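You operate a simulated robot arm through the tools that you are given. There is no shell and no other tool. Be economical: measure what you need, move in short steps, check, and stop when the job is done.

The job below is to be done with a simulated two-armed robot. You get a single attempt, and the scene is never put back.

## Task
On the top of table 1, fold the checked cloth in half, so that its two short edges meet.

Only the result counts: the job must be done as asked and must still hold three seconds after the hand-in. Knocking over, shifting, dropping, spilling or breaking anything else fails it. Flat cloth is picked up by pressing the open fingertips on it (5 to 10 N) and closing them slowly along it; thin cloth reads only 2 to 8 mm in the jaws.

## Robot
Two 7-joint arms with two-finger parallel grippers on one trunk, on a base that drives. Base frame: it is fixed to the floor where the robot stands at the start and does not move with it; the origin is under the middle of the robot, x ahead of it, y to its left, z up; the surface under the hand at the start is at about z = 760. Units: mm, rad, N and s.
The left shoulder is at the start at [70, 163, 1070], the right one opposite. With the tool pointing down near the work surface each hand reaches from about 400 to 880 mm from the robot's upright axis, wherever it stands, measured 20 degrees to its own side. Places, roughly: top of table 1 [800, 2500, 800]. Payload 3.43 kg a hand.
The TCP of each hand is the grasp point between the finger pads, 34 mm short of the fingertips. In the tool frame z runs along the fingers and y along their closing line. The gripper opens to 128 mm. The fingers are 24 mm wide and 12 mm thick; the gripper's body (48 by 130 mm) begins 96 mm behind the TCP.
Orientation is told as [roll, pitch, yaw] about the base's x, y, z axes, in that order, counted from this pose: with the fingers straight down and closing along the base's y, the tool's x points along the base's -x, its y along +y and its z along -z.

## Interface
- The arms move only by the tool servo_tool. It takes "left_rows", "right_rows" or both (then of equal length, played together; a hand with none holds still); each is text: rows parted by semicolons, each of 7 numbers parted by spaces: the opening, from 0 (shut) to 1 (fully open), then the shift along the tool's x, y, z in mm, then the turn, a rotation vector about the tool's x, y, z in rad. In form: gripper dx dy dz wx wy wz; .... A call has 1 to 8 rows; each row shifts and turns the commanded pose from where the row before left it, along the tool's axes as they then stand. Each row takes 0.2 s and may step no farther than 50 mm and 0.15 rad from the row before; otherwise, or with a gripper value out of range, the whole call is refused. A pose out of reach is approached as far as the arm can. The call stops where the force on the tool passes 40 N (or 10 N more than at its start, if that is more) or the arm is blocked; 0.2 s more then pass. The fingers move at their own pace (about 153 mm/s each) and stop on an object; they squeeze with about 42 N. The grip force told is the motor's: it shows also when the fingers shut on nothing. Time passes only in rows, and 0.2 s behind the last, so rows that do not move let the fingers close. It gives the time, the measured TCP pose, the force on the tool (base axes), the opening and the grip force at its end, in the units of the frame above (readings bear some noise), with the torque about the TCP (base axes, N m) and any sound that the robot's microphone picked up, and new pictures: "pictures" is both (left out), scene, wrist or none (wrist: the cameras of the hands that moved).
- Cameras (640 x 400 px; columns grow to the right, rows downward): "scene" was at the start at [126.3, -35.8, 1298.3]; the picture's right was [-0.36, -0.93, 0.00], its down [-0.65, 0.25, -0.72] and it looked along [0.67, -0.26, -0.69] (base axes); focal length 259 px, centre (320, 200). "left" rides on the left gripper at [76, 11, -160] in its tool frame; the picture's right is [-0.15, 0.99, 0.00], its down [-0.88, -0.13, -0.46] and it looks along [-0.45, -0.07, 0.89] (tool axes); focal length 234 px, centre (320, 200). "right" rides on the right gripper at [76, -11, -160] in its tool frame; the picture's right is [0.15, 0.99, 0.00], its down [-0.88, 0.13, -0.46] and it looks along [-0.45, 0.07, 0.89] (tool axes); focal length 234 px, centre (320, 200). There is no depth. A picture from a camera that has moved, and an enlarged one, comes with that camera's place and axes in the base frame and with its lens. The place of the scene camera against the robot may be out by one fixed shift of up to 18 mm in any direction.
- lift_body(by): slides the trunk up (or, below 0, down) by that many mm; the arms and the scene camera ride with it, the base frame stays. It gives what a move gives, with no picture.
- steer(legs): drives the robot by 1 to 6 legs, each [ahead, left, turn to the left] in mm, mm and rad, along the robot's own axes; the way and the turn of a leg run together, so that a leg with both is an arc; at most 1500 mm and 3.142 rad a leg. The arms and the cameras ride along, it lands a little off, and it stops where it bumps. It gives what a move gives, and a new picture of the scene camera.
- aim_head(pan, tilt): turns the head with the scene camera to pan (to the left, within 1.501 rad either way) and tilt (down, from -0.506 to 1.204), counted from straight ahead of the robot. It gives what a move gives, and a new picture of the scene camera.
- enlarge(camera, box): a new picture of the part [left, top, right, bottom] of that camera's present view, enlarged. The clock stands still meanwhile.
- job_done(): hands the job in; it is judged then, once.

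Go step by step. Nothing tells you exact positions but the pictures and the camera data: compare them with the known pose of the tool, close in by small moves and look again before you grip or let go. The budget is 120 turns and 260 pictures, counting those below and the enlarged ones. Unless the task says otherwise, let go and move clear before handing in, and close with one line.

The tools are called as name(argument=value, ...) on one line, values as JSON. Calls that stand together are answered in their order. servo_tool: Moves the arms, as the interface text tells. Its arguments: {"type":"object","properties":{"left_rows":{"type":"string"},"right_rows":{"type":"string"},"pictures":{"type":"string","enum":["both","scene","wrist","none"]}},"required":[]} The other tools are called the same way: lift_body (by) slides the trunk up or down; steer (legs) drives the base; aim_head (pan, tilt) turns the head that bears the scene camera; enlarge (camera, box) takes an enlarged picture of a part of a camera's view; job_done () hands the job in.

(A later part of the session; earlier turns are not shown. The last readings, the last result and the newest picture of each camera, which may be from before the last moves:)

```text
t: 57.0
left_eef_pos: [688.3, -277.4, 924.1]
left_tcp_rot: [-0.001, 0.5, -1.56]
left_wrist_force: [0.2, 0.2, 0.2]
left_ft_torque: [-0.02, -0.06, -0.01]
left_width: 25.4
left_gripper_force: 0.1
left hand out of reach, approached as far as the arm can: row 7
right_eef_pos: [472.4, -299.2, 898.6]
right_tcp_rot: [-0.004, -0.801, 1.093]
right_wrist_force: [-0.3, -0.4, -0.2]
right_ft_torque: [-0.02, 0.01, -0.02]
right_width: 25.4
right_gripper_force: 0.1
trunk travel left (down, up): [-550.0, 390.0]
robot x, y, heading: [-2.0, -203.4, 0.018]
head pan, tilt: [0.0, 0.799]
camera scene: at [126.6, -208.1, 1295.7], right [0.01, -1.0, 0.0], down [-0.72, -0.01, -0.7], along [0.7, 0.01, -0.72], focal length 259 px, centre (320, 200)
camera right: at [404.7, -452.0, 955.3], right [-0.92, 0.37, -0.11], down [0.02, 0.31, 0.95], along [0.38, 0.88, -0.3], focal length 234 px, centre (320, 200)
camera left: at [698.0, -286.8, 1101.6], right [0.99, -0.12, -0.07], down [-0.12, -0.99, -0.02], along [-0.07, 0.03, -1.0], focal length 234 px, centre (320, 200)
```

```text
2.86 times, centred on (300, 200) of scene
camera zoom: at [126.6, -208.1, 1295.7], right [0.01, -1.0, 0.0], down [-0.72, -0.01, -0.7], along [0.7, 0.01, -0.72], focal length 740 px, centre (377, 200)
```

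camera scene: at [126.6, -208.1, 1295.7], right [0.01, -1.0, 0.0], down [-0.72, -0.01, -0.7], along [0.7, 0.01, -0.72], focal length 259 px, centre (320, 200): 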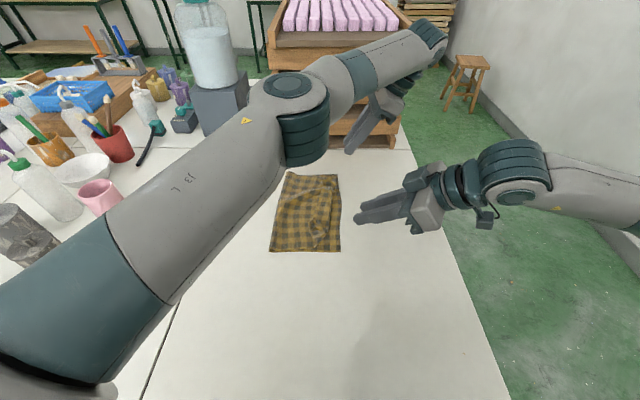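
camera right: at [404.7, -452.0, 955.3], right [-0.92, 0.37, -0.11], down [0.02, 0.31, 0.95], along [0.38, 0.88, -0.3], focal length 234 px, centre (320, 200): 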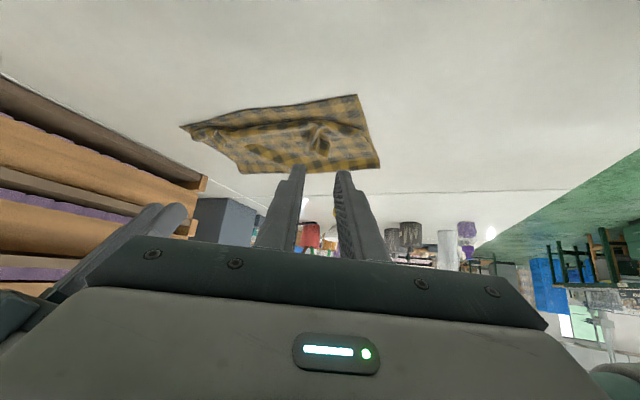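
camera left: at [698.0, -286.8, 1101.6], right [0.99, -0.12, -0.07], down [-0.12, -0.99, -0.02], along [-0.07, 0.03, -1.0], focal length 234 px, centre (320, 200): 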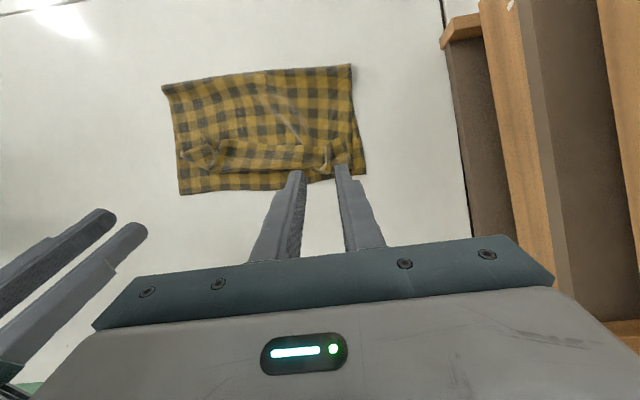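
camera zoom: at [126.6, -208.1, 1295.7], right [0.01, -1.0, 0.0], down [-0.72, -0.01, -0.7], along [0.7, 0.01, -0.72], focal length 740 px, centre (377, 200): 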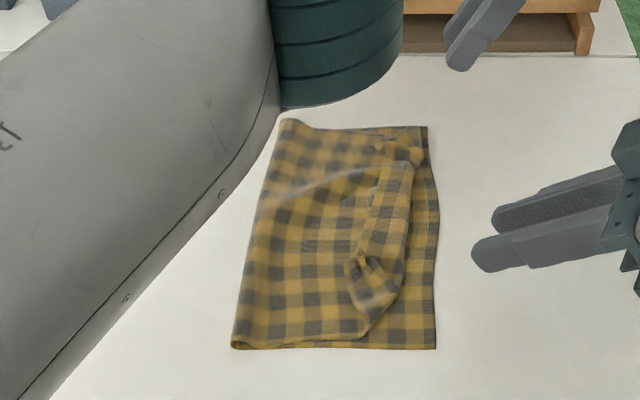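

Released, the cloth keeps an edge strip of about 40 mm folded back and the fold sits 20 mm too far right, so I need to regrasp. This time I grip with the wrists leaning left, so that rolling them right turns the edge over properly. I re-orient the hands in the air first.

servo_tool(left_rows="0.3 0 0 0 0 -0.14 0; 0.3 0 0 0 0 -0.14 0; 0.3 0 0 0 0 -0.14 0; 0.3 0 0 0 0 -0.14 0; 0.3 0 0 0 0 -0.14 0; 0.3 0 0 0 0 -0.14 0; 0.3 0 0 0 0 -0.14 0; 0.3 0 0 0 0 -0.1 0", right_rows="0.3 0 0 0 0 0.145 0; 0.3 0 0 0 0 0.145 0; 0.3 0 0 0 0 0.145 0; 0.3 0 0 0 0 0.145 0; 0.3 0 0 0 0 0.145 0; 0.3 0 0 0 0 0.145 0; 0.3 0 0 0 0 0.145 0; 0.3 0 0 0 0 0.145 0", pictures="both")

```text
t: 58.8
left_eef_pos: [690.9, -277.9, 923.9]
left_tcp_rot: [-0.001, -0.583, -1.558]
left_wrist_force: [0.9, 0.5, 0.6]
left_ft_torque: [0.02, 0.04, 0.01]
left_width: 38.1
left_gripper_force: 0.1
right_eef_pos: [472.3, -301.3, 896.7]
right_tcp_rot: [0.001, 0.364, 1.09]
right_wrist_force: [-0.3, 0.5, -0.1]
right_ft_torque: [-0.03, 0.01, 0.0]
right_width: 38.0
right_gripper_force: 0.0
trunk travel left (down, up): [-550.0, 390.0]
robot x, y, heading: [-1.7, -203.6, 0.012]
head pan, tilt: [0.0, 0.799]
camera scene: at [128.5, -206.7, 1295.6], right [0.01, -1.0, 0.0], down [-0.72, -0.01, -0.7], along [0.7, 0.01, -0.72], focal length 259 px, centre (320, 200)
camera right: at [476.2, -317.8, 1073.5], right [-0.94, 0.34, 0.05], down [0.34, 0.93, 0.11], along [-0.01, 0.12, -0.99], focal length 234 px, centre (320, 200)
camera left: at [699.5, -124.3, 1015.3], right [0.99, -0.11, 0.08], down [-0.12, -0.49, 0.87], along [-0.06, -0.87, -0.49], focal length 234 px, centre (320, 200)
```

scene: 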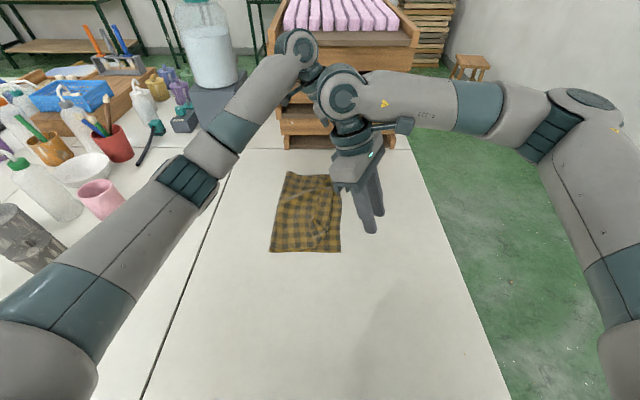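
right: 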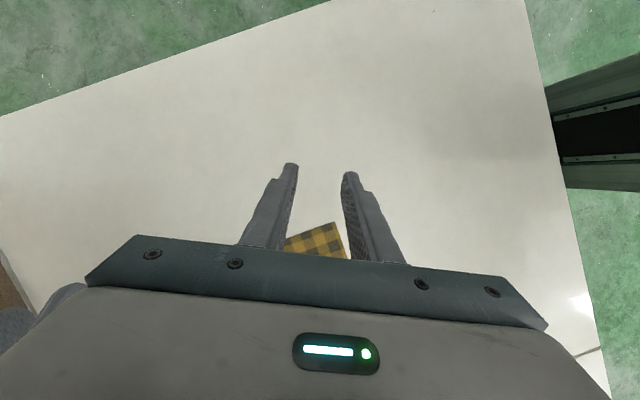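
left: 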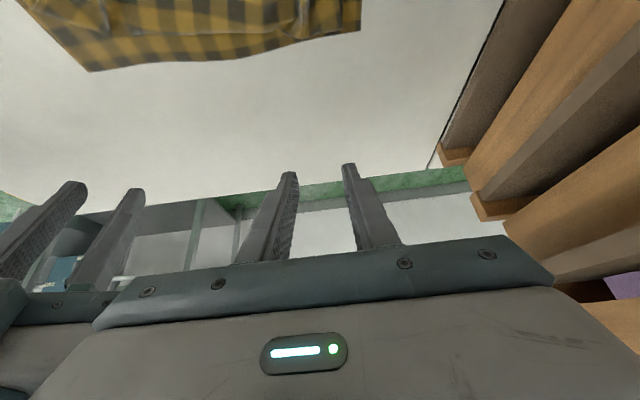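

Both wrists now lean left. I bring the hands to hover over the two raised tufts on the folded-back strip.

servo_tool(left_rows="0.3 0 0 0 0 0 0; 0.3 0 0 0 0 0 0; 0.3 32.4 0 7.4 0 0 0; 0.3 32.4 0 7.4 0 0 0; 0.3 32.4 0 7.4 0 0 0; 0.3 32.4 0 7.4 0 0 0; 0.3 0 0 0 0 0 0", right_rows="0.3 0 0 0 0.053 0 -0.14; 0.3 0 0 0 0.053 0 -0.14; 0.3 -37.7 -4.9 3 0 0 0; 0.3 -37.7 -4.9 3 0 0 0; 0.3 -37.7 -4.9 3 0 0 0; 0.3 -37.7 -4.9 3 0 0 0; 0.3 0 0 0 0 0 0", pictures="wrist")

enlarge(camera="scene", box=[240, 140, 400, 260])

```text
t: 60.4
left_eef_pos: [689.3, -186.0, 826.8]
left_tcp_rot: [-0.001, -0.578, -1.558]
left_wrist_force: [-0.7, -0.3, -0.2]
left_ft_torque: [0.05, 0.0, 0.01]
left_width: 38.3
left_gripper_force: 0.0
right_eef_pos: [517.2, -171.8, 833.5]
right_tcp_rot: [0.001, 0.361, 1.39]
right_wrist_force: [-0.5, -0.4, -0.8]
right_ft_torque: [0.04, -0.04, 0.04]
right_width: 38.2
right_gripper_force: 0.0
trunk travel left (down, up): [-550.0, 390.0]
robot x, y, heading: [-6.7, -202.6, 0.015]
head pan, tilt: [0.0, 0.799]
camera right: at [525.5, -187.4, 1009.7], right [-1.0, 0.04, 0.05], down [0.05, 0.99, 0.12], along [-0.05, 0.12, -0.99], focal length 234 px, centre (320, 200)
camera left: at [697.4, -34.3, 918.6], right [0.99, -0.11, 0.08], down [-0.12, -0.49, 0.86], along [-0.06, -0.86, -0.5], focal length 234 px, centre (320, 200)
```

right: 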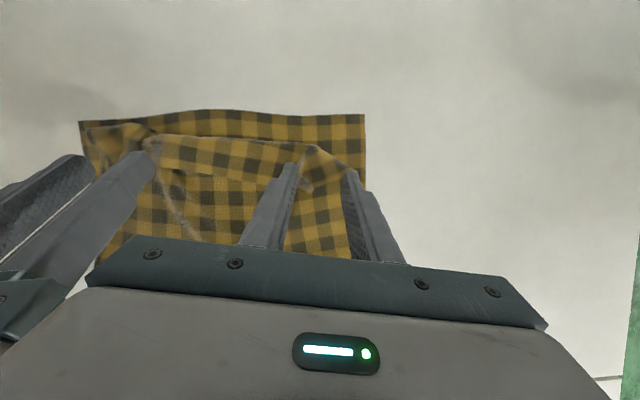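
left: 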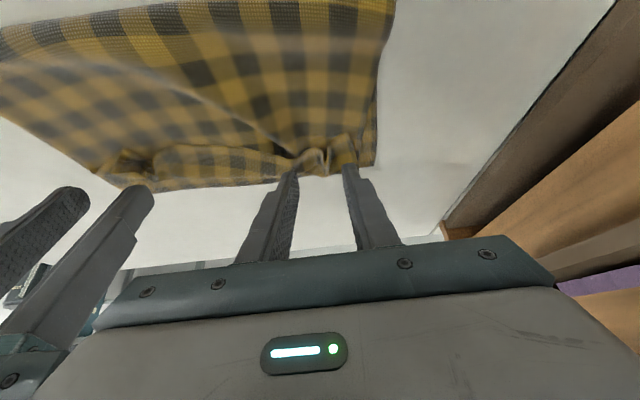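

```text
3.33 times, centred on (320, 200) of scene
camera zoom: at [128.2, -209.7, 1295.7], right [0.01, -1.0, 0.0], down [-0.72, -0.01, -0.7], along [0.7, 0.01, -0.72], focal length 864 px, centre (320, 200)
```

zoom: 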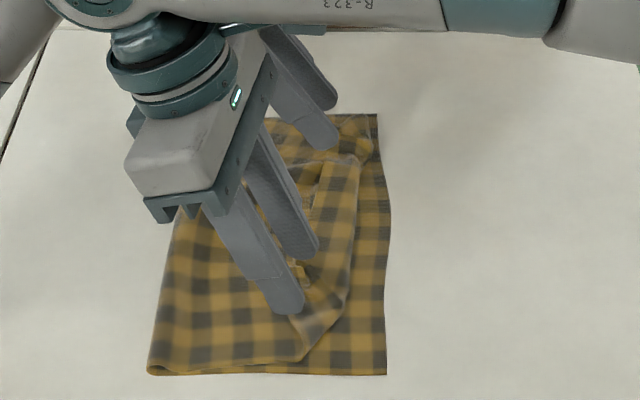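

enlarge(camera="right", box=[200, 80, 420, 260])

enlarge(camera="left", box=[200, 80, 420, 260])

```text
2.22 times, centred on (310, 170) of right
camera zoom: at [525.5, -187.4, 1009.7], right [-1.0, 0.04, 0.05], down [0.05, 0.99, 0.12], along [-0.05, 0.12, -0.99], focal length 520 px, centre (342, 267)
```

zoom: 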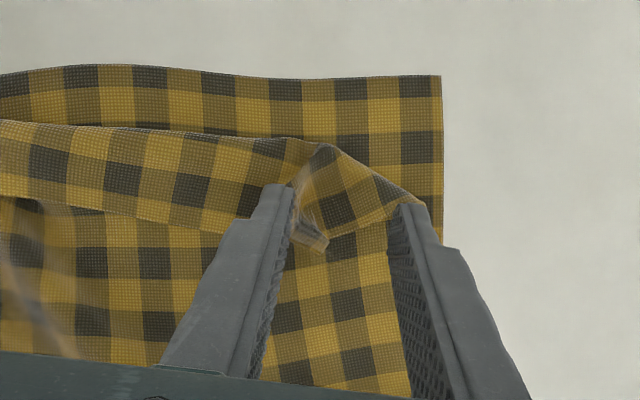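

```text
2.22 times, centred on (310, 170) of left
camera zoom: at [697.4, -34.3, 918.6], right [0.99, -0.11, 0.08], down [-0.12, -0.49, 0.86], along [-0.06, -0.86, -0.5], focal length 520 px, centre (342, 267)
```

zoom: 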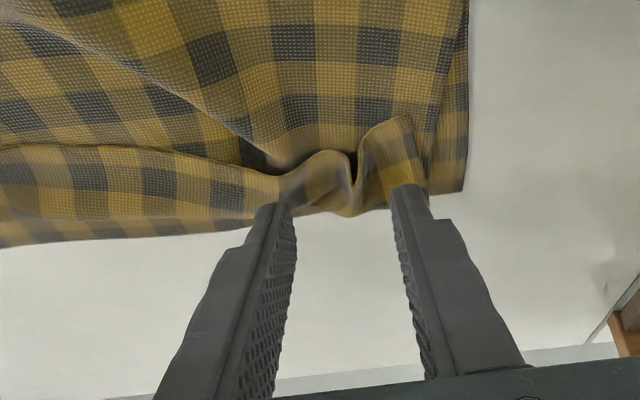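

The tufts sit between each pair of fingers. I lower to them, close to the table, watching the force.

servo_tool(left_rows="0.3 4.4 0 8.6 0 0 0; 0.3 4.4 0 8.6 0 0 0; 0.3 4.4 0 8.6 0 0 0; 0.3 0 0 0 0 0 0", right_rows="0.3 -4.6 -2.6 10.8 0 0 0; 0.3 -4.6 -2.6 10.8 0 0 0; 0.3 -4.6 -2.6 10.8 0 0 0; 0.3 0 0 0 0 0 0", pictures="none")

enlarge(camera="right", box=[200, 80, 420, 260])

enlarge(camera="left", box=[200, 80, 420, 260])

```text
t: 61.4
left_eef_pos: [688.8, -187.3, 799.6]
left_tcp_rot: [-0.002, -0.58, -1.559]
left_wrist_force: [-0.6, -0.1, 0.1]
left_ft_torque: [0.01, -0.05, 0.0]
left_width: 38.1
left_gripper_force: 0.0
right_eef_pos: [524.7, -169.8, 798.0]
right_tcp_rot: [-0.003, 0.36, 1.389]
right_wrist_force: [0.2, -0.3, 4.1]
right_ft_torque: [-0.02, -0.1, -0.02]
right_width: 38.1
right_gripper_force: 0.1
trunk travel left (down, up): [-550.0, 390.0]
robot x, y, heading: [-1.0, -202.9, 0.012]
head pan, tilt: [0.0, 0.799]
```

```text
2.22 times, centred on (310, 170) of right
camera zoom: at [532.3, -185.0, 975.0], right [-1.0, 0.04, 0.05], down [0.05, 0.99, 0.12], along [-0.04, 0.12, -0.99], focal length 520 px, centre (342, 267)
```

zoom: 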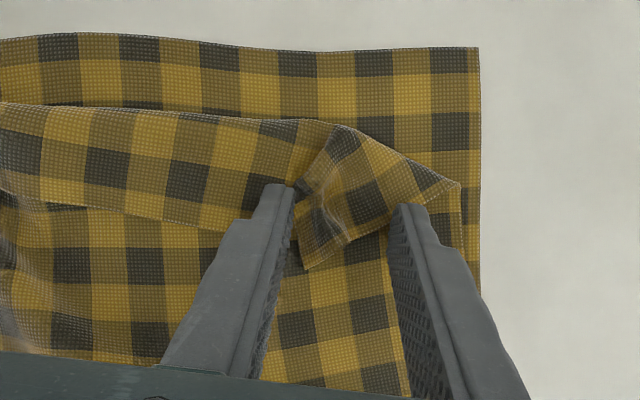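

```text
2.22 times, centred on (310, 170) of left
camera zoom: at [697.9, -36.1, 890.8], right [0.99, -0.11, 0.08], down [-0.12, -0.49, 0.86], along [-0.06, -0.87, -0.5], focal length 520 px, centre (342, 267)
```

zoom: 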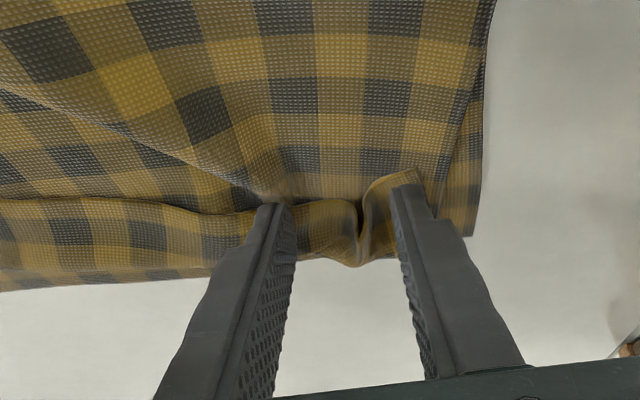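

I nudge the left hand 6 mm further onto the strip, then close both slowly.

servo_tool(left_rows="0.3 -3.9 0 5 0 0 0; 0.25 0 0 0 0 0 0; 0.2 0 0 0 0 0 0; 0.15 0 0 0 0 0 0; 0.1 0 0 0 0 0 0; 0.05 0 0 0 0 0 0; 0 0 0 0 0 0 0; 0 0 0 0 0 0 0", right_rows="0.3 0 0 0.5 0 0 0; 0.25 0 0 0 0 0 0; 0.2 0 0 0 0 0 0; 0.15 0 0 0 0 0 0; 0.1 0 0 0 0 0 0; 0.05 0 0 0 0 0 0; 0 0 0 0 0 0 0; 0 0 0 0 0 0 0", pictures="none")

enlarge(camera="right", box=[200, 80, 420, 260])

enlarge(camera="left", box=[200, 80, 420, 260])

```text
t: 63.2
left_eef_pos: [689.2, -194.5, 797.3]
left_tcp_rot: [-0.003, -0.58, -1.558]
left_wrist_force: [-3.2, 1.2, 2.6]
left_ft_torque: [-0.02, 0.04, -0.08]
left_width: 2.5
left_gripper_force: 36.6
right_eef_pos: [524.1, -170.6, 797.8]
right_tcp_rot: [-0.001, 0.359, 1.388]
right_wrist_force: [3.6, -1.4, 8.9]
right_ft_torque: [-0.03, -0.2, -0.01]
right_width: 2.6
right_gripper_force: 37.1
trunk travel left (down, up): [-550.0, 390.0]
robot x, y, heading: [-4.3, -203.1, 0.01]
head pan, tilt: [0.0, 0.799]
```

```text
2.22 times, centred on (310, 170) of right
camera zoom: at [532.8, -185.7, 974.7], right [-1.0, 0.04, 0.05], down [0.05, 0.99, 0.12], along [-0.04, 0.12, -0.99], focal length 520 px, centre (342, 267)
```

zoom: 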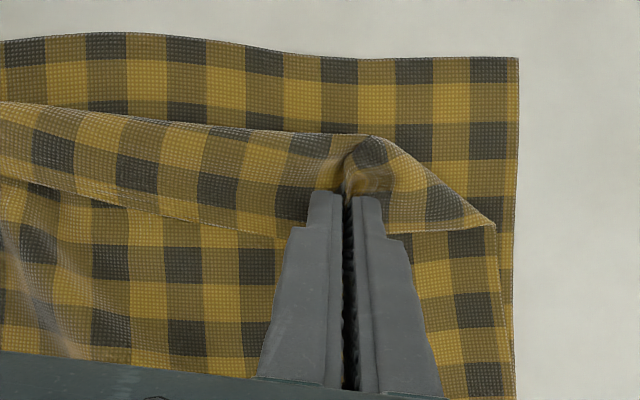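

```text
2.22 times, centred on (310, 170) of left
camera zoom: at [697.3, -42.7, 889.5], right [0.99, -0.11, 0.08], down [-0.12, -0.49, 0.86], along [-0.06, -0.87, -0.5], focal length 520 px, centre (342, 267)
```

zoom: 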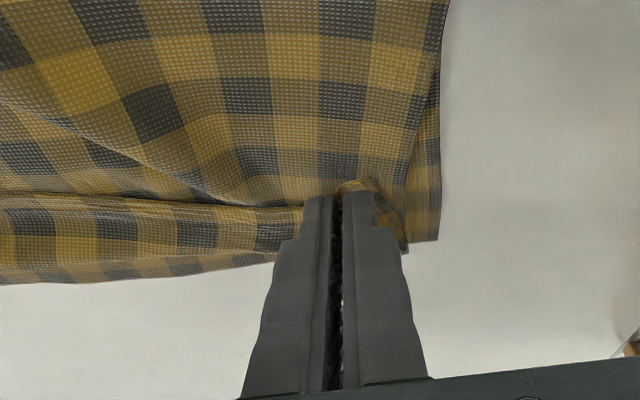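

Both hands have cloth again. I lift slightly leftward and check that only the upper layer comes up.

servo_tool(left_rows="0 -1.3 0 -11.1 0 0 0; 0 -1.3 0 -11.1 0 0 0; 0 -1.3 0 -11.1 0 0 0; 0 -1.3 0 -11.1 0 0 0; 0 0 0 0 0 0 0", right_rows="0 -1.1 0.9 -11.1 0 0 0; 0 -1.1 0.9 -11.1 0 0 0; 0 -1.1 0.9 -11.1 0 0 0; 0 -1.1 0.9 -11.1 0 0 0; 0 0 0 0 0 0 0", pictures="wrist")

enlarge(camera="scene", box=[220, 130, 420, 270])

```text
t: 64.4
left_eef_pos: [688.9, -175.1, 835.5]
left_tcp_rot: [-0.001, -0.578, -1.558]
left_wrist_force: [1.5, -0.2, -0.1]
left_ft_torque: [0.04, 0.02, -0.02]
left_width: 2.1
left_gripper_force: 36.7
right_eef_pos: [526.7, -151.6, 836.6]
right_tcp_rot: [-0.001, 0.362, 1.389]
right_wrist_force: [0.9, -0.3, 1.0]
right_ft_torque: [0.03, 0.0, -0.02]
right_width: 2.2
right_gripper_force: 37.2
trunk travel left (down, up): [-550.0, 390.0]
robot x, y, heading: [-2.3, -204.4, 0.009]
head pan, tilt: [0.0, 0.799]
camera right: at [534.4, -167.0, 1013.2], right [-1.0, 0.04, 0.05], down [0.05, 0.99, 0.12], along [-0.05, 0.12, -0.99], focal length 234 px, centre (320, 200)
camera left: at [698.2, -22.5, 928.7], right [0.99, -0.11, 0.08], down [-0.12, -0.49, 0.86], along [-0.06, -0.87, -0.5], focal length 234 px, centre (320, 200)
```

right: 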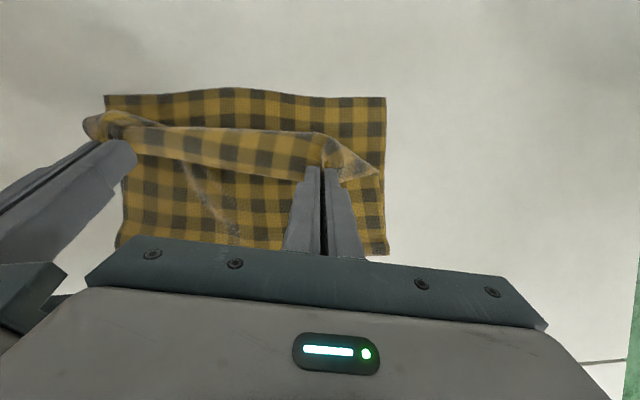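
left: 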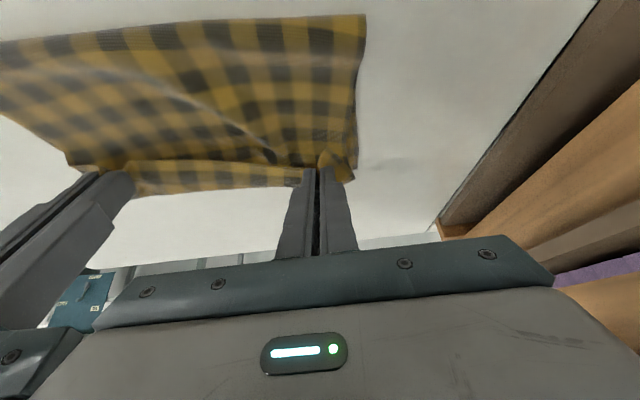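

```text
2.86 times, centred on (320, 200) of scene
camera zoom: at [128.8, -208.3, 1295.6], right [0.01, -1.0, 0.0], down [-0.72, -0.01, -0.7], along [0.7, 0.01, -0.72], focal length 740 px, centre (320, 200)
```

zoom: 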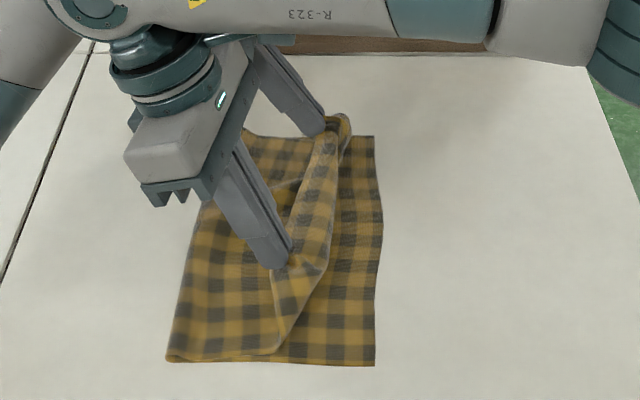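

Only the upper layer came up. I carry it up and left to unroll the fold past the middle.

servo_tool(left_rows="0 14.2 0 -24.7 0 0 0; 0 14.2 0 -24.7 0 0 0; 0 14.2 0 -24.7 0 0 0; 0 14.2 0 -24.7 0 0 0; 0 14.2 0 -24.7 0 0 0; 0 14.2 0 -24.7 0 0 0; 0 14.2 0 -24.7 0 0 0; 0 14.2 0 -24.7 0 0 0", right_rows="0 -16.1 3.9 -18 0 0 0; 0 -16.1 3.9 -18 0 0 0; 0 -16.1 3.9 -18 0 0 0; 0 -16.1 3.9 -18 0 0 0; 0 -16.1 3.9 -18 0 0 0; 0 -16.1 3.9 -18 0 0 0; 0 -16.1 3.9 -18 0 0 0; 0 -16.1 3.9 -18 0 0 0", pictures="scene")

```text
t: 66.2
left_eef_pos: [686.0, 32.3, 940.5]
left_tcp_rot: [-0.001, -0.579, -1.56]
left_wrist_force: [-7.4, -2.3, -1.6]
left_ft_torque: [-0.03, 0.22, -0.11]
left_width: 2.3
left_gripper_force: 37.0
right_eef_pos: [506.6, -25.2, 902.9]
right_tcp_rot: [-0.005, 0.359, 1.384]
right_wrist_force: [7.0, 1.7, 1.4]
right_ft_torque: [0.0, -0.23, 0.13]
right_width: 2.7
right_gripper_force: 37.3
right hand out of reach, approached as far as the arm can: row 4, 5, 6, 7, 8
trunk travel left (down, up): [-550.0, 390.0]
robot x, y, heading: [2.4, -204.7, 0.014]
head pan, tilt: [0.0, 0.799]
camera scene: at [127.7, -206.7, 1295.7], right [0.01, -1.0, 0.0], down [-0.72, -0.01, -0.7], along [0.7, 0.01, -0.72], focal length 259 px, centre (320, 200)
```

scene: 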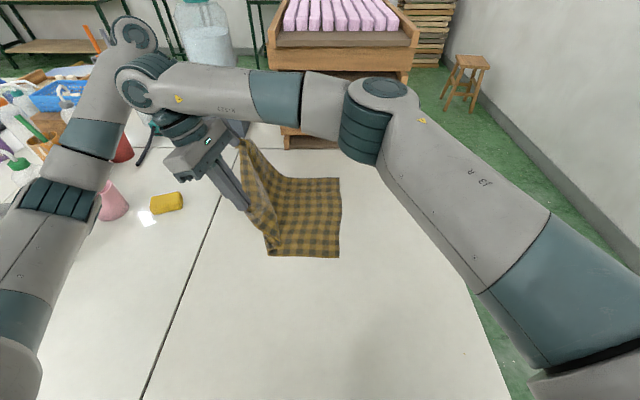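

The right arm ran short while leaning left. I roll both wrists to the right now, which relieves it and turns the edge over.

servo_tool(left_rows="0 0 0 0 0 0.145 0; 0 0 0 0 0 0.145 0; 0 0 0 0 0 0.145 0; 0 0 0 0 0 0.145 0; 0 0 0 0 0 0.145 0; 0 0 0 0 0 0.145 0; 0 0 0 0 0 0.145 0; 0 0 0 0 0 0.145 0", right_rows="0 0 0 0 0 -0.145 0; 0 0 0 0 0 -0.145 0; 0 0 0 0 0 -0.145 0; 0 0 0 0 0 -0.145 0; 0 0 0 0 0 -0.145 0; 0 0 0 0 0 -0.145 0; 0 0 0 0 0 -0.145 0; 0 0 0 0 0 -0.145 0", pictures="both")

```text
t: 68.0
left_eef_pos: [688.2, 29.0, 940.8]
left_tcp_rot: [-0.001, 0.584, -1.558]
left_wrist_force: [0.0, -0.7, 0.3]
left_ft_torque: [0.04, -0.01, 0.04]
left_width: 2.1
left_gripper_force: 37.3
right_eef_pos: [507.3, -26.9, 904.9]
right_tcp_rot: [-0.001, -0.805, 1.392]
right_wrist_force: [0.1, 0.0, -0.6]
right_ft_torque: [0.01, 0.01, 0.0]
right_width: 2.5
right_gripper_force: 37.2
trunk travel left (down, up): [-550.0, 390.0]
robot x, y, heading: [-2.7, -200.8, 0.017]
head pan, tilt: [0.0, 0.799]
camera scene: at [128.7, -210.3, 1295.7], right [0.01, -1.0, 0.0], down [-0.72, -0.01, -0.7], along [0.7, 0.01, -0.72], focal length 259 px, centre (320, 200)
camera right: at [487.9, -193.4, 961.0], right [-0.99, 0.08, -0.11], down [-0.08, 0.3, 0.95], along [0.11, 0.95, -0.29], focal length 234 px, centre (320, 200)
camera left: at [698.4, 4.0, 1115.3], right [0.99, -0.11, -0.08], down [-0.12, -0.99, -0.11], along [-0.07, 0.12, -0.99], focal length 234 px, centre (320, 200)
```

scene: 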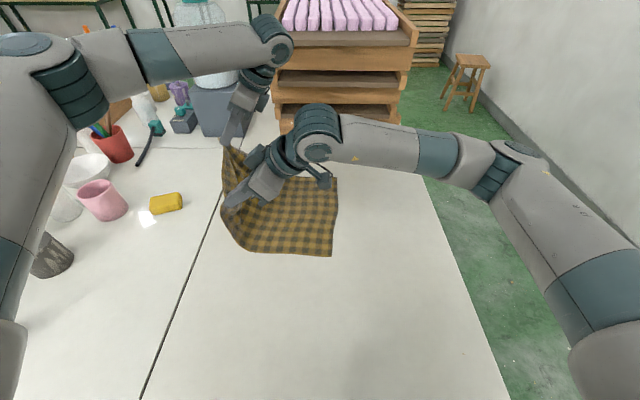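
right: 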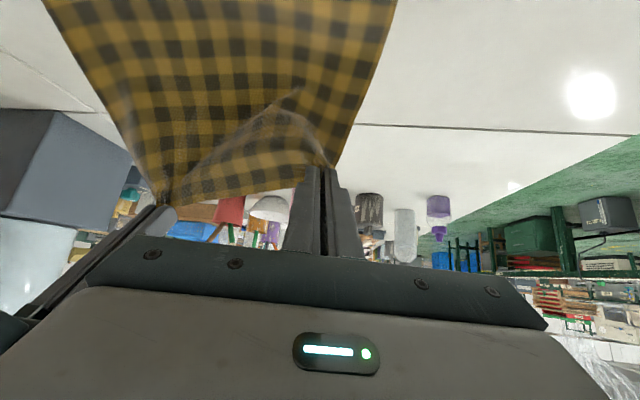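
left: 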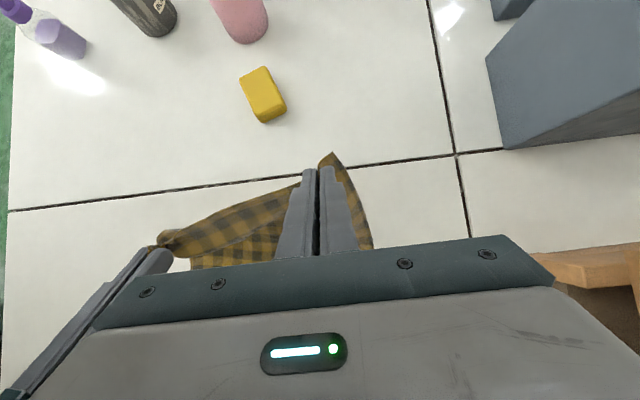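

The cloth shifted a bit: its near-right corner is now about 18 mm further left. I even the hands out and lay the fold steeply, this time further left to allow for drift.

servo_tool(left_rows="0 0 0 0 0 0.108 0; 0 0 0 0 0 0.108 0; 0 -19.9 0 -7.6 0 0 0; 0 -19.9 0 -7.6 0 0 0; 0 -19.9 0 -7.6 0 0 0; 0 0 0 0 0 0 0", right_rows="0 0 0 0 0 0 0; 0 0 0 0 0 0 0; 0 -3.3 -3.1 1.4 0 0 0; 0 -3.3 -3.1 1.4 0 0 0; 0 -3.3 -3.1 1.4 0 0 0; 0 0 0 0 0 0 0", pictures="none")

enlarge(camera="scene", box=[180, 130, 380, 270])

```text
t: 69.4
left_eef_pos: [687.7, -28.3, 913.8]
left_tcp_rot: [-0.002, 0.798, -1.562]
left_wrist_force: [0.0, 0.7, -1.1]
left_ft_torque: [0.01, -0.01, -0.02]
left_width: 2.2
left_gripper_force: 37.1
right_eef_pos: [518.6, -17.9, 907.4]
right_tcp_rot: [-0.001, -0.801, 1.39]
right_wrist_force: [0.3, -0.7, 0.3]
right_ft_torque: [-0.02, 0.01, 0.04]
right_width: 2.3
right_gripper_force: 36.8
trunk travel left (down, up): [-550.0, 390.0]
robot x, y, heading: [-0.4, -205.2, 0.005]
head pan, tilt: [0.0, 0.799]
```

```text
2.86 times, centred on (280, 200) of scene
camera zoom: at [128.3, -207.8, 1295.7], right [0.01, -1.0, 0.0], down [-0.72, -0.01, -0.7], along [0.7, 0.01, -0.72], focal length 740 px, centre (434, 200)
```

zoom: 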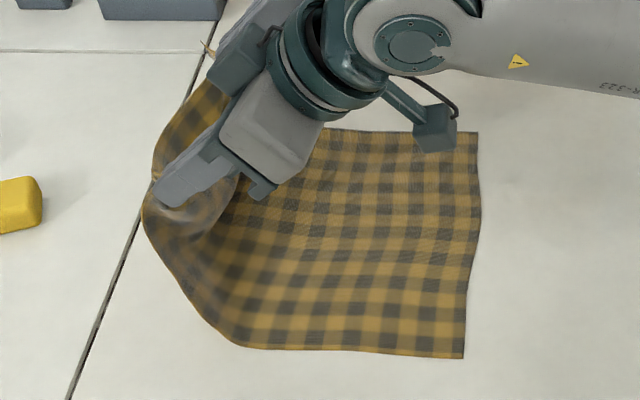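

servo_tool(left_rows="0 -20.6 0 4.7 0 0 0; 0 -20.6 0 4.7 0 0 0; 0 -20.6 0 4.7 0 0 0; 0 -20.6 0 4.7 0 0 0; 0 0 0 0 0 0 0; 0 -17.4 0 -17.9 0 0 0; 0 -17.4 0 -17.9 0 0 0; 0 0 0 0 0 0 0", right_rows="0 20.4 -2 4.8 0 0 0; 0 20.4 -2 4.8 0 0 0; 0 20.4 -2 4.8 0 0 0; 0 20.4 -2 4.8 0 0 0; 0 0 0 0 0 0 0; 0 17.15 -4.5 -17.65 0 0 0; 0 17.15 -4.5 -17.65 0 0 0; 0 0 0 0 0 0 0", pictures="none")

enlarge(camera="scene", box=[180, 130, 380, 270])

```text
t: 71.2
left_eef_pos: [691.3, -121.6, 843.1]
left_tcp_rot: [-0.001, 0.797, -1.559]
left_wrist_force: [1.1, 0.1, 0.1]
left_ft_torque: [0.0, -0.03, 0.01]
left_width: 2.5
left_gripper_force: 37.1
right_eef_pos: [516.3, -111.1, 837.0]
right_tcp_rot: [-0.001, -0.798, 1.389]
right_wrist_force: [-0.4, -0.6, 0.4]
right_ft_torque: [0.0, -0.04, 0.01]
right_width: 2.2
right_gripper_force: 37.4
trunk travel left (down, up): [-550.0, 390.0]
robot x, y, heading: [-3.0, -203.1, 0.017]
head pan, tilt: [0.0, 0.799]
```

```text
2.86 times, centred on (280, 200) of scene
camera zoom: at [128.7, -207.3, 1295.6], right [0.01, -1.0, 0.0], down [-0.72, -0.01, -0.7], along [0.7, 0.01, -0.72], focal length 740 px, centre (434, 200)
```

zoom: 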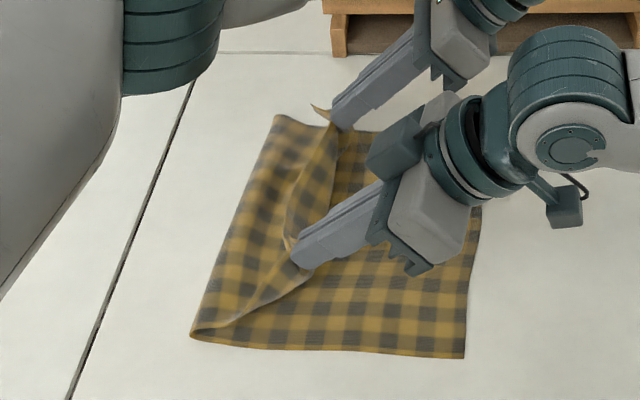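

Much better: the edge now leads cleanly with no curl, and the fold sits generously left. I now pull the upper layer rightward so the fold rolls to its place.

servo_tool(left_rows="0 -16.8 0 -10.1 0 0 0; 0 -16.8 0 -10.1 0 0 0; 0 -16.8 0 -10.1 0 0 0; 0 -16.8 0 -10.1 0 0 0; 0 -16.8 0 -10.1 0 0 0; 0 0 0 0 0 0 0", right_rows="0 15.9 -3.2 -9.2 0 0 0; 0 15.9 -3.2 -9.2 0 0 0; 0 15.9 -3.2 -9.2 0 0 0; 0 15.9 -3.2 -9.2 0 0 0; 0 15.9 -3.2 -9.2 0 0 0; 0 0 0 0 0 0 0", pictures="wrist")

enlarge(camera="scene", box=[180, 130, 380, 270])

```text
t: 72.6
left_eef_pos: [690.0, -216.6, 815.7]
left_tcp_rot: [-0.003, 0.796, -1.562]
left_wrist_force: [0.7, 0.2, 0.3]
left_ft_torque: [-0.01, -0.04, 0.04]
left_width: 2.9
left_gripper_force: 36.5
right_eef_pos: [518.8, -201.2, 810.0]
right_tcp_rot: [0.001, -0.8, 1.39]
right_wrist_force: [-0.2, 0.6, -0.4]
right_ft_torque: [0.01, 0.0, 0.01]
right_width: 2.1
right_gripper_force: 36.8
trunk travel left (down, up): [-550.0, 390.0]
robot x, y, heading: [-3.2, -202.2, 0.014]
head pan, tilt: [0.0, 0.799]
camera right: at [499.5, -366.5, 867.5], right [-0.99, 0.08, -0.1], down [-0.08, 0.31, 0.95], along [0.11, 0.95, -0.3], focal length 234 px, centre (320, 200)
camera left: at [701.1, -276.3, 981.6], right [0.99, -0.09, -0.11], down [-0.12, -0.94, -0.31], along [-0.07, 0.32, -0.94], focal length 234 px, centre (320, 200)
```

right: 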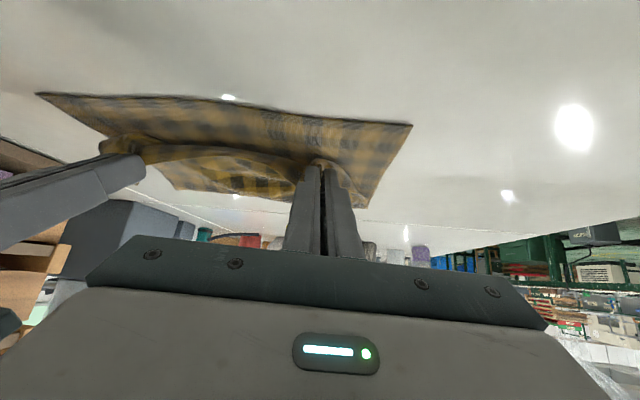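
left: 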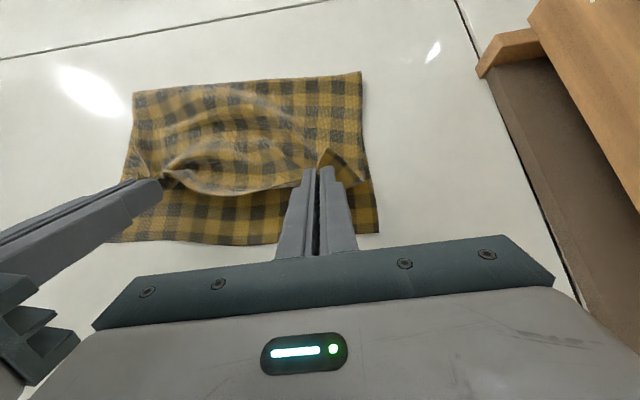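

```text
2.86 times, centred on (280, 200) of scene
camera zoom: at [128.9, -207.6, 1295.6], right [0.01, -1.0, 0.0], down [-0.72, -0.01, -0.7], along [0.7, 0.01, -0.72], focal length 740 px, centre (434, 200)
```

zoom: 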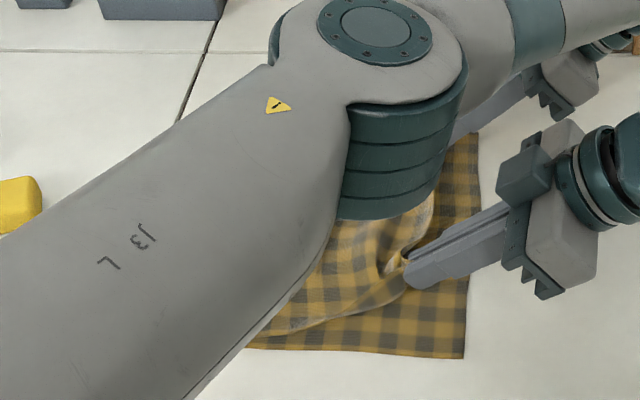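

From the wrist view, the lower layer is 193 mm (far) and 201 mm (near) out of 382, so the fold is essentially right. Now I bring the held edge onto the right edge and lower it.

servo_tool(left_rows="0 -11.3 0 -3.7 0 -0.1 0; 0 -11.6 0 -2.6 0 -0.1 0; 0 -11.8 0 -1.4 0 -0.1 0; 0 0 0 0 0 0 0", right_rows="0 11.1 -2 -4.3 0.072 0 0.07; 0 11 -3 -4.1 0.072 0 0.07; 0 10.7 -4.1 -3.8 0.072 0 0.07; 0 0 0 0 0 0 0", pictures="wrist")

enlarge(camera="scene", box=[180, 130, 380, 270])

```text
t: 73.6
left_eef_pos: [689.8, -248.7, 801.9]
left_tcp_rot: [-0.001, 0.496, -1.559]
left_wrist_force: [-0.2, 2.0, 5.4]
left_ft_torque: [0.11, 0.0, 0.0]
left_width: 2.2
left_gripper_force: 37.5
right_eef_pos: [518.0, -234.7, 795.9]
right_tcp_rot: [-0.003, -0.8, 1.09]
right_wrist_force: [-0.7, 0.5, -0.6]
right_ft_torque: [0.01, -0.01, 0.05]
right_width: 2.1
right_gripper_force: 36.8
trunk travel left (down, up): [-550.0, 390.0]
robot x, y, heading: [-0.3, -203.9, 0.013]
head pan, tilt: [0.0, 0.799]
camera right: at [449.9, -386.8, 853.4], right [-0.92, 0.37, -0.11], down [0.02, 0.31, 0.95], along [0.38, 0.87, -0.3], focal length 234 px, centre (320, 200)
camera left: at [700.1, -256.9, 977.2], right [0.99, -0.12, -0.07], down [-0.12, -0.99, -0.02], along [-0.07, 0.03, -1.0], focal length 234 px, centre (320, 200)
```

right: 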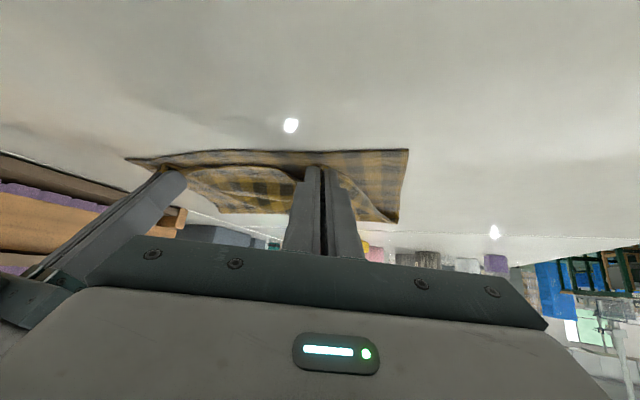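
left: 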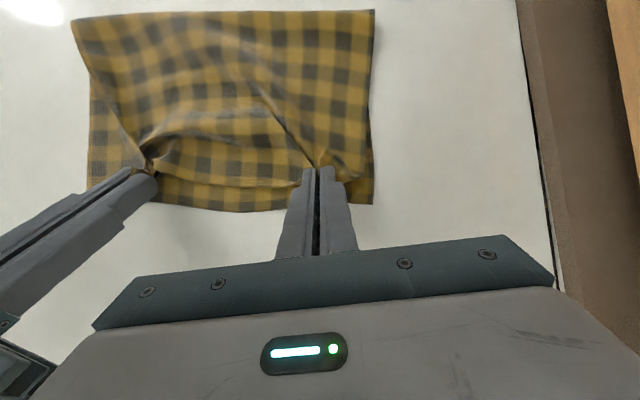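

```text
2.86 times, centred on (280, 200) of scene
camera zoom: at [128.0, -208.2, 1295.8], right [0.01, -1.0, 0.0], down [-0.72, -0.01, -0.7], along [0.7, 0.01, -0.72], focal length 740 px, centre (434, 200)
```

zoom: 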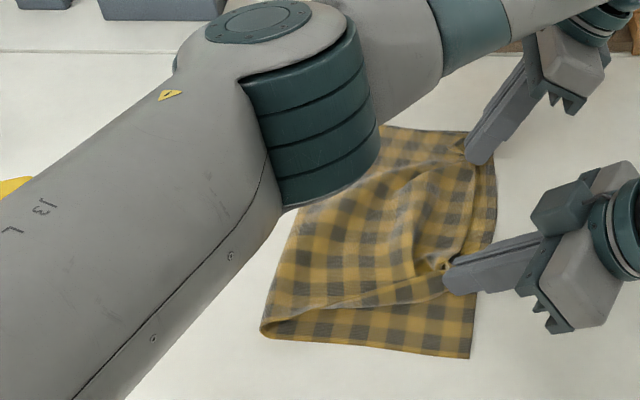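

enlarge(camera="left", box=[60, 0, 400, 230])

```text
1.74 times, centred on (230, 115) of left
camera zoom: at [700.1, -256.9, 977.2], right [0.99, -0.12, -0.07], down [-0.12, -0.99, -0.02], along [-0.07, 0.03, -1.0], focal length 407 px, centre (476, 348)
```

zoom: 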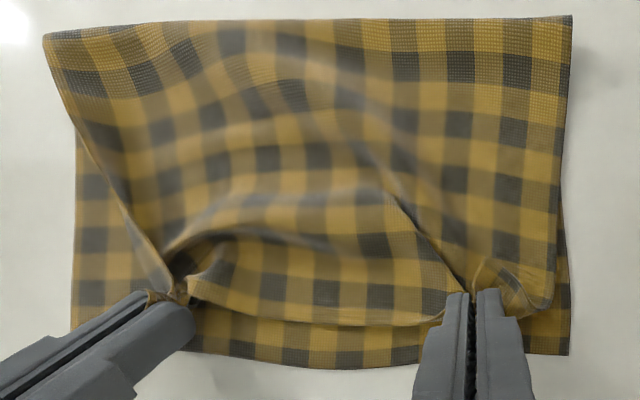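

The upper edge lies unrolled between the hands, about 20 mm short of the lower edge with some slack left. I raise a little and pull out and right to tighten it.

servo_tool(left_rows="0 1.4 0 -2.6 0 0 0; 0 -4.4 4 -2.4 0 0 0; 0 -4.4 4 -2.4 0 0 0; 0 0 0 0 0 0 0", right_rows="0 -2.2 0 -2.1 0 0 0; 0 5.6 2.5 -5.8 0 0 0; 0 5.6 2.5 -5.8 0 0 0; 0 0 0 0 0 0 0", pictures="none")

enlarge(camera="left", box=[60, 0, 400, 230])

enlarge(camera="scene", box=[200, 130, 400, 270])

```text
t: 74.6
left_eef_pos: [698.9, -258.7, 802.8]
left_tcp_rot: [-0.003, 0.496, -1.559]
left_wrist_force: [0.3, 0.2, 0.5]
left_ft_torque: [-0.02, 0.03, -0.03]
left_width: 2.4
left_gripper_force: 37.2
right_eef_pos: [506.0, -245.7, 797.6]
right_tcp_rot: [-0.001, -0.799, 1.09]
right_wrist_force: [-0.1, -0.6, 0.2]
right_ft_torque: [0.02, 0.02, 0.04]
right_width: 2.5
right_gripper_force: 36.7
trunk travel left (down, up): [-550.0, 390.0]
robot x, y, heading: [-2.7, -202.3, 0.007]
head pan, tilt: [0.0, 0.799]
```

```text
1.74 times, centred on (230, 115) of left
camera zoom: at [709.7, -268.3, 979.6], right [0.99, -0.12, -0.07], down [-0.12, -0.99, -0.02], along [-0.07, 0.03, -1.0], focal length 407 px, centre (476, 348)
```

zoom: 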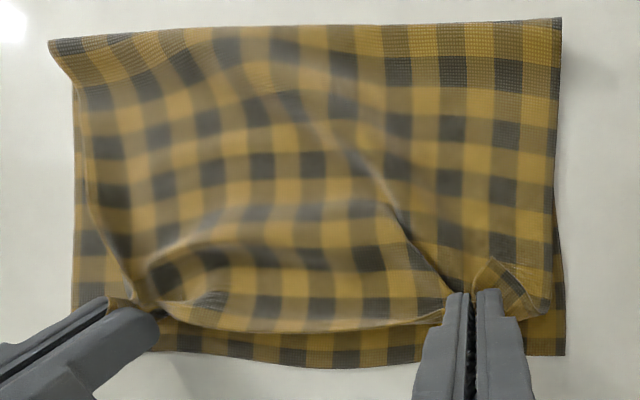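

```text
2.86 times, centred on (300, 200) of scene
camera zoom: at [128.5, -208.0, 1295.6], right [0.01, -1.0, 0.0], down [-0.72, -0.01, -0.7], along [0.7, 0.01, -0.72], focal length 740 px, centre (377, 200)
```

zoom: 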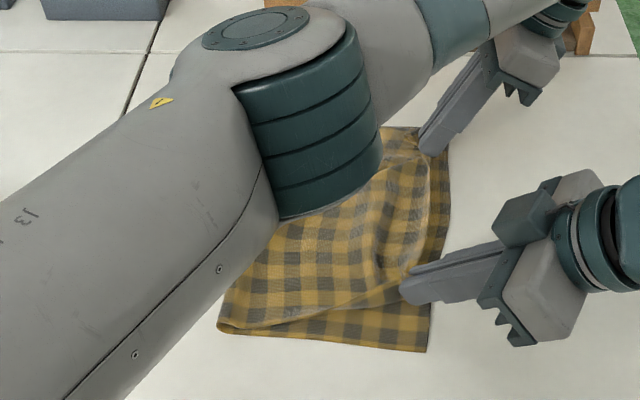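

Nearly parallel, with about 16 mm left to close. I pull a little further right.

servo_tool(left_rows="0 -6.6 0 -3.6 0 0 0; 0 -6.6 0 -3.6 0 0 0; 0 0 0 0 0 0 0", right_rows="0 4.7 -3.5 -4.8 0 0 0; 0 4.7 -3.5 -4.8 0 0 0; 0 0 0 0 0 0 0", pictures="none")

enlarge(camera="left", box=[60, 0, 400, 230])

enlarge(camera="scene", box=[200, 130, 400, 270])

```text
t: 75.4
left_eef_pos: [698.0, -268.5, 803.7]
left_tcp_rot: [-0.003, 0.497, -1.56]
left_wrist_force: [0.4, -0.6, -0.6]
left_ft_torque: [0.03, 0.01, -0.03]
left_width: 2.1
left_gripper_force: 37.4
left hand out of reach, approached as far as the arm can: row 2
right_eef_pos: [506.4, -262.3, 799.1]
right_tcp_rot: [0.0, -0.801, 1.088]
right_wrist_force: [-0.8, 0.4, -0.2]
right_ft_torque: [-0.02, -0.02, 0.07]
right_width: 2.1
right_gripper_force: 37.3
trunk travel left (down, up): [-550.0, 390.0]
robot x, y, heading: [-2.1, -203.3, 0.015]
head pan, tilt: [0.0, 0.799]
```

```text
1.74 times, centred on (230, 115) of left
camera zoom: at [708.4, -277.3, 979.7], right [0.99, -0.12, -0.07], down [-0.12, -0.99, -0.02], along [-0.07, 0.03, -1.0], focal length 407 px, centre (476, 348)
```

zoom: 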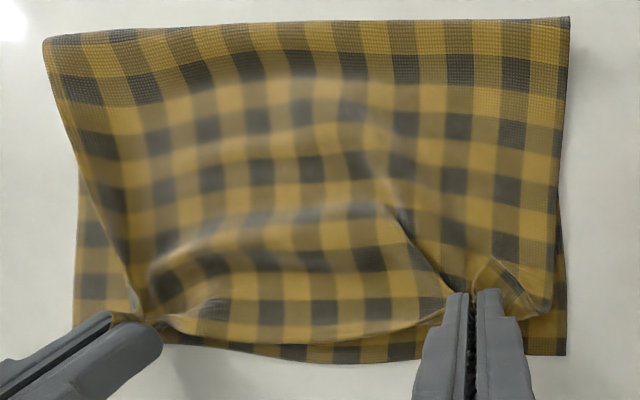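

```text
2.86 times, centred on (300, 200) of scene
camera zoom: at [128.4, -208.4, 1295.6], right [0.01, -1.0, 0.0], down [-0.72, -0.01, -0.7], along [0.7, 0.01, -0.72], focal length 740 px, centre (377, 200)
```

zoom: 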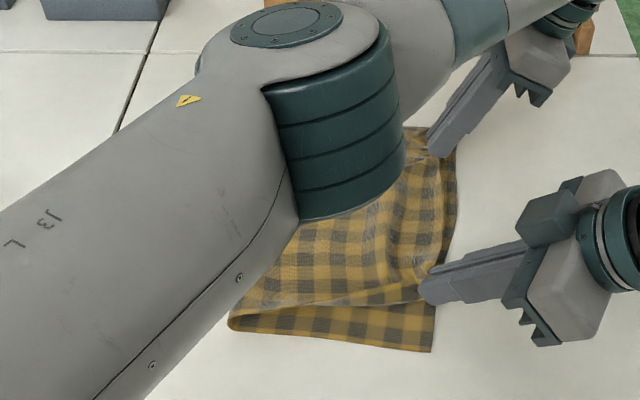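

The whole cloth now starts to follow, so I set the edge down and release here, then smooth the rest.

servo_tool(left_rows="0 -2.4 0 4.4 0 0 0; 0.05 0 0 0 0 0 0; 0.12 0 0 0 0 0 0; 0.2 0 0 0 0 0 0; 0.2 0 0 -10 0 0 0; 0.2 0 0 -30 0 0 0; 0.2 0 0 -40 0 0 0; 0.2 0 0 -10 0 0 0", right_rows="0 3 0 3 0 0 0; 0.05 0 0 0 0 0 0; 0.12 0 0 0 0 0 0; 0.2 0 0 0 0 0 0; 0.2 0 0 -10 0 0 0; 0.2 0 0 -30 0 0 0; 0.2 0 0 -40 0 0 0; 0.2 0 0 -40 0 0 0", pictures="wrist")

enlarge(camera="left", box=[120, 20, 400, 220])

enlarge(camera="scene", box=[200, 130, 400, 270])

```text
t: 77.2
left_eef_pos: [693.4, -277.6, 885.4]
left_tcp_rot: [0.002, 0.497, -1.561]
left_wrist_force: [-0.4, -0.2, 0.1]
left_ft_torque: [0.01, -0.01, -0.02]
left_width: 25.7
left_gripper_force: 0.0
left hand out of reach, approached as far as the arm can: row 6, 7
right_eef_pos: [464.8, -338.8, 878.2]
right_tcp_rot: [-0.001, -0.801, 1.089]
right_wrist_force: [-0.6, 0.3, -0.4]
right_ft_torque: [-0.01, 0.0, 0.04]
right_width: 25.8
right_gripper_force: 0.1
trunk travel left (down, up): [-550.0, 390.0]
robot x, y, heading: [2.3, -201.8, 0.011]
head pan, tilt: [0.0, 0.799]
camera right: at [398.1, -491.5, 935.0], right [-0.92, 0.37, -0.1], down [0.02, 0.31, 0.95], along [0.38, 0.88, -0.3], focal length 234 px, centre (320, 200)
camera left: at [704.0, -285.2, 1061.1], right [0.99, -0.12, -0.07], down [-0.12, -0.99, -0.02], along [-0.07, 0.03, -1.0], focal length 234 px, centre (320, 200)
```

right: 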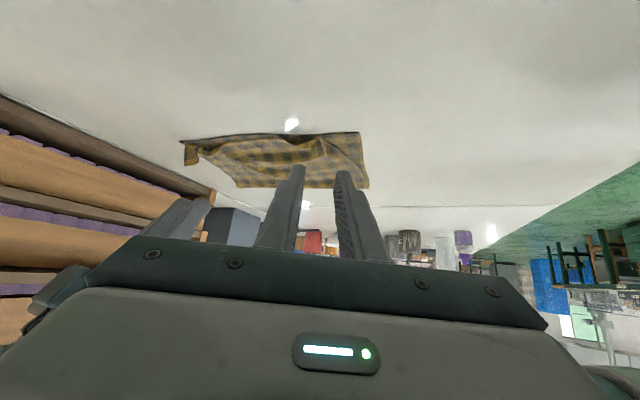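
left: 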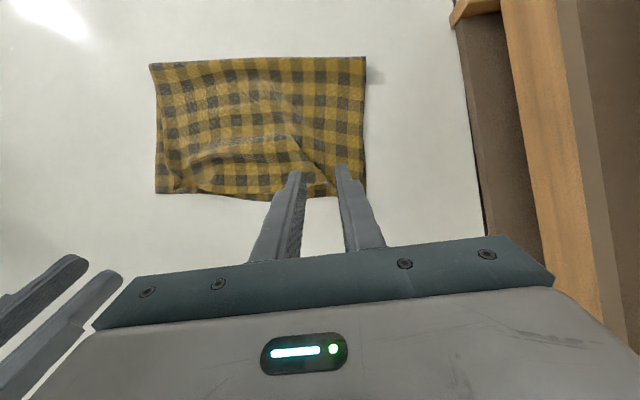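

```text
2.00 times, centred on (260, 120) of left
camera zoom: at [704.0, -285.2, 1061.1], right [0.99, -0.12, -0.07], down [-0.12, -0.99, -0.02], along [-0.07, 0.03, -1.0], focal length 468 px, centre (440, 360)
```

zoom: 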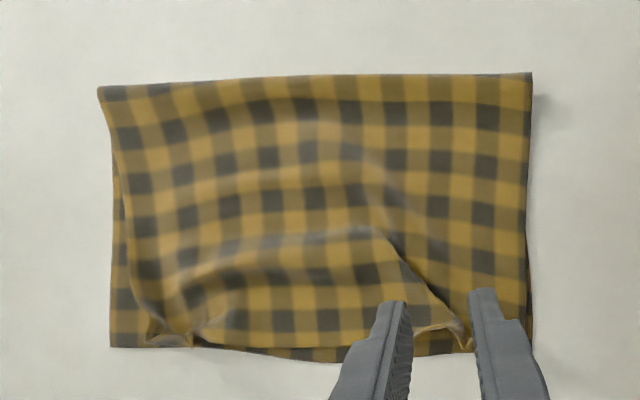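

```text
2.86 times, centred on (300, 200) of scene
camera zoom: at [127.6, -209.2, 1295.7], right [0.01, -1.0, 0.0], down [-0.72, -0.01, -0.7], along [0.7, 0.01, -0.72], focal length 740 px, centre (377, 200)
```

zoom: 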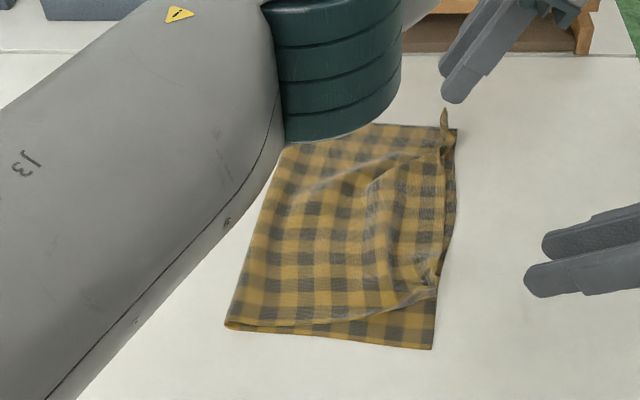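

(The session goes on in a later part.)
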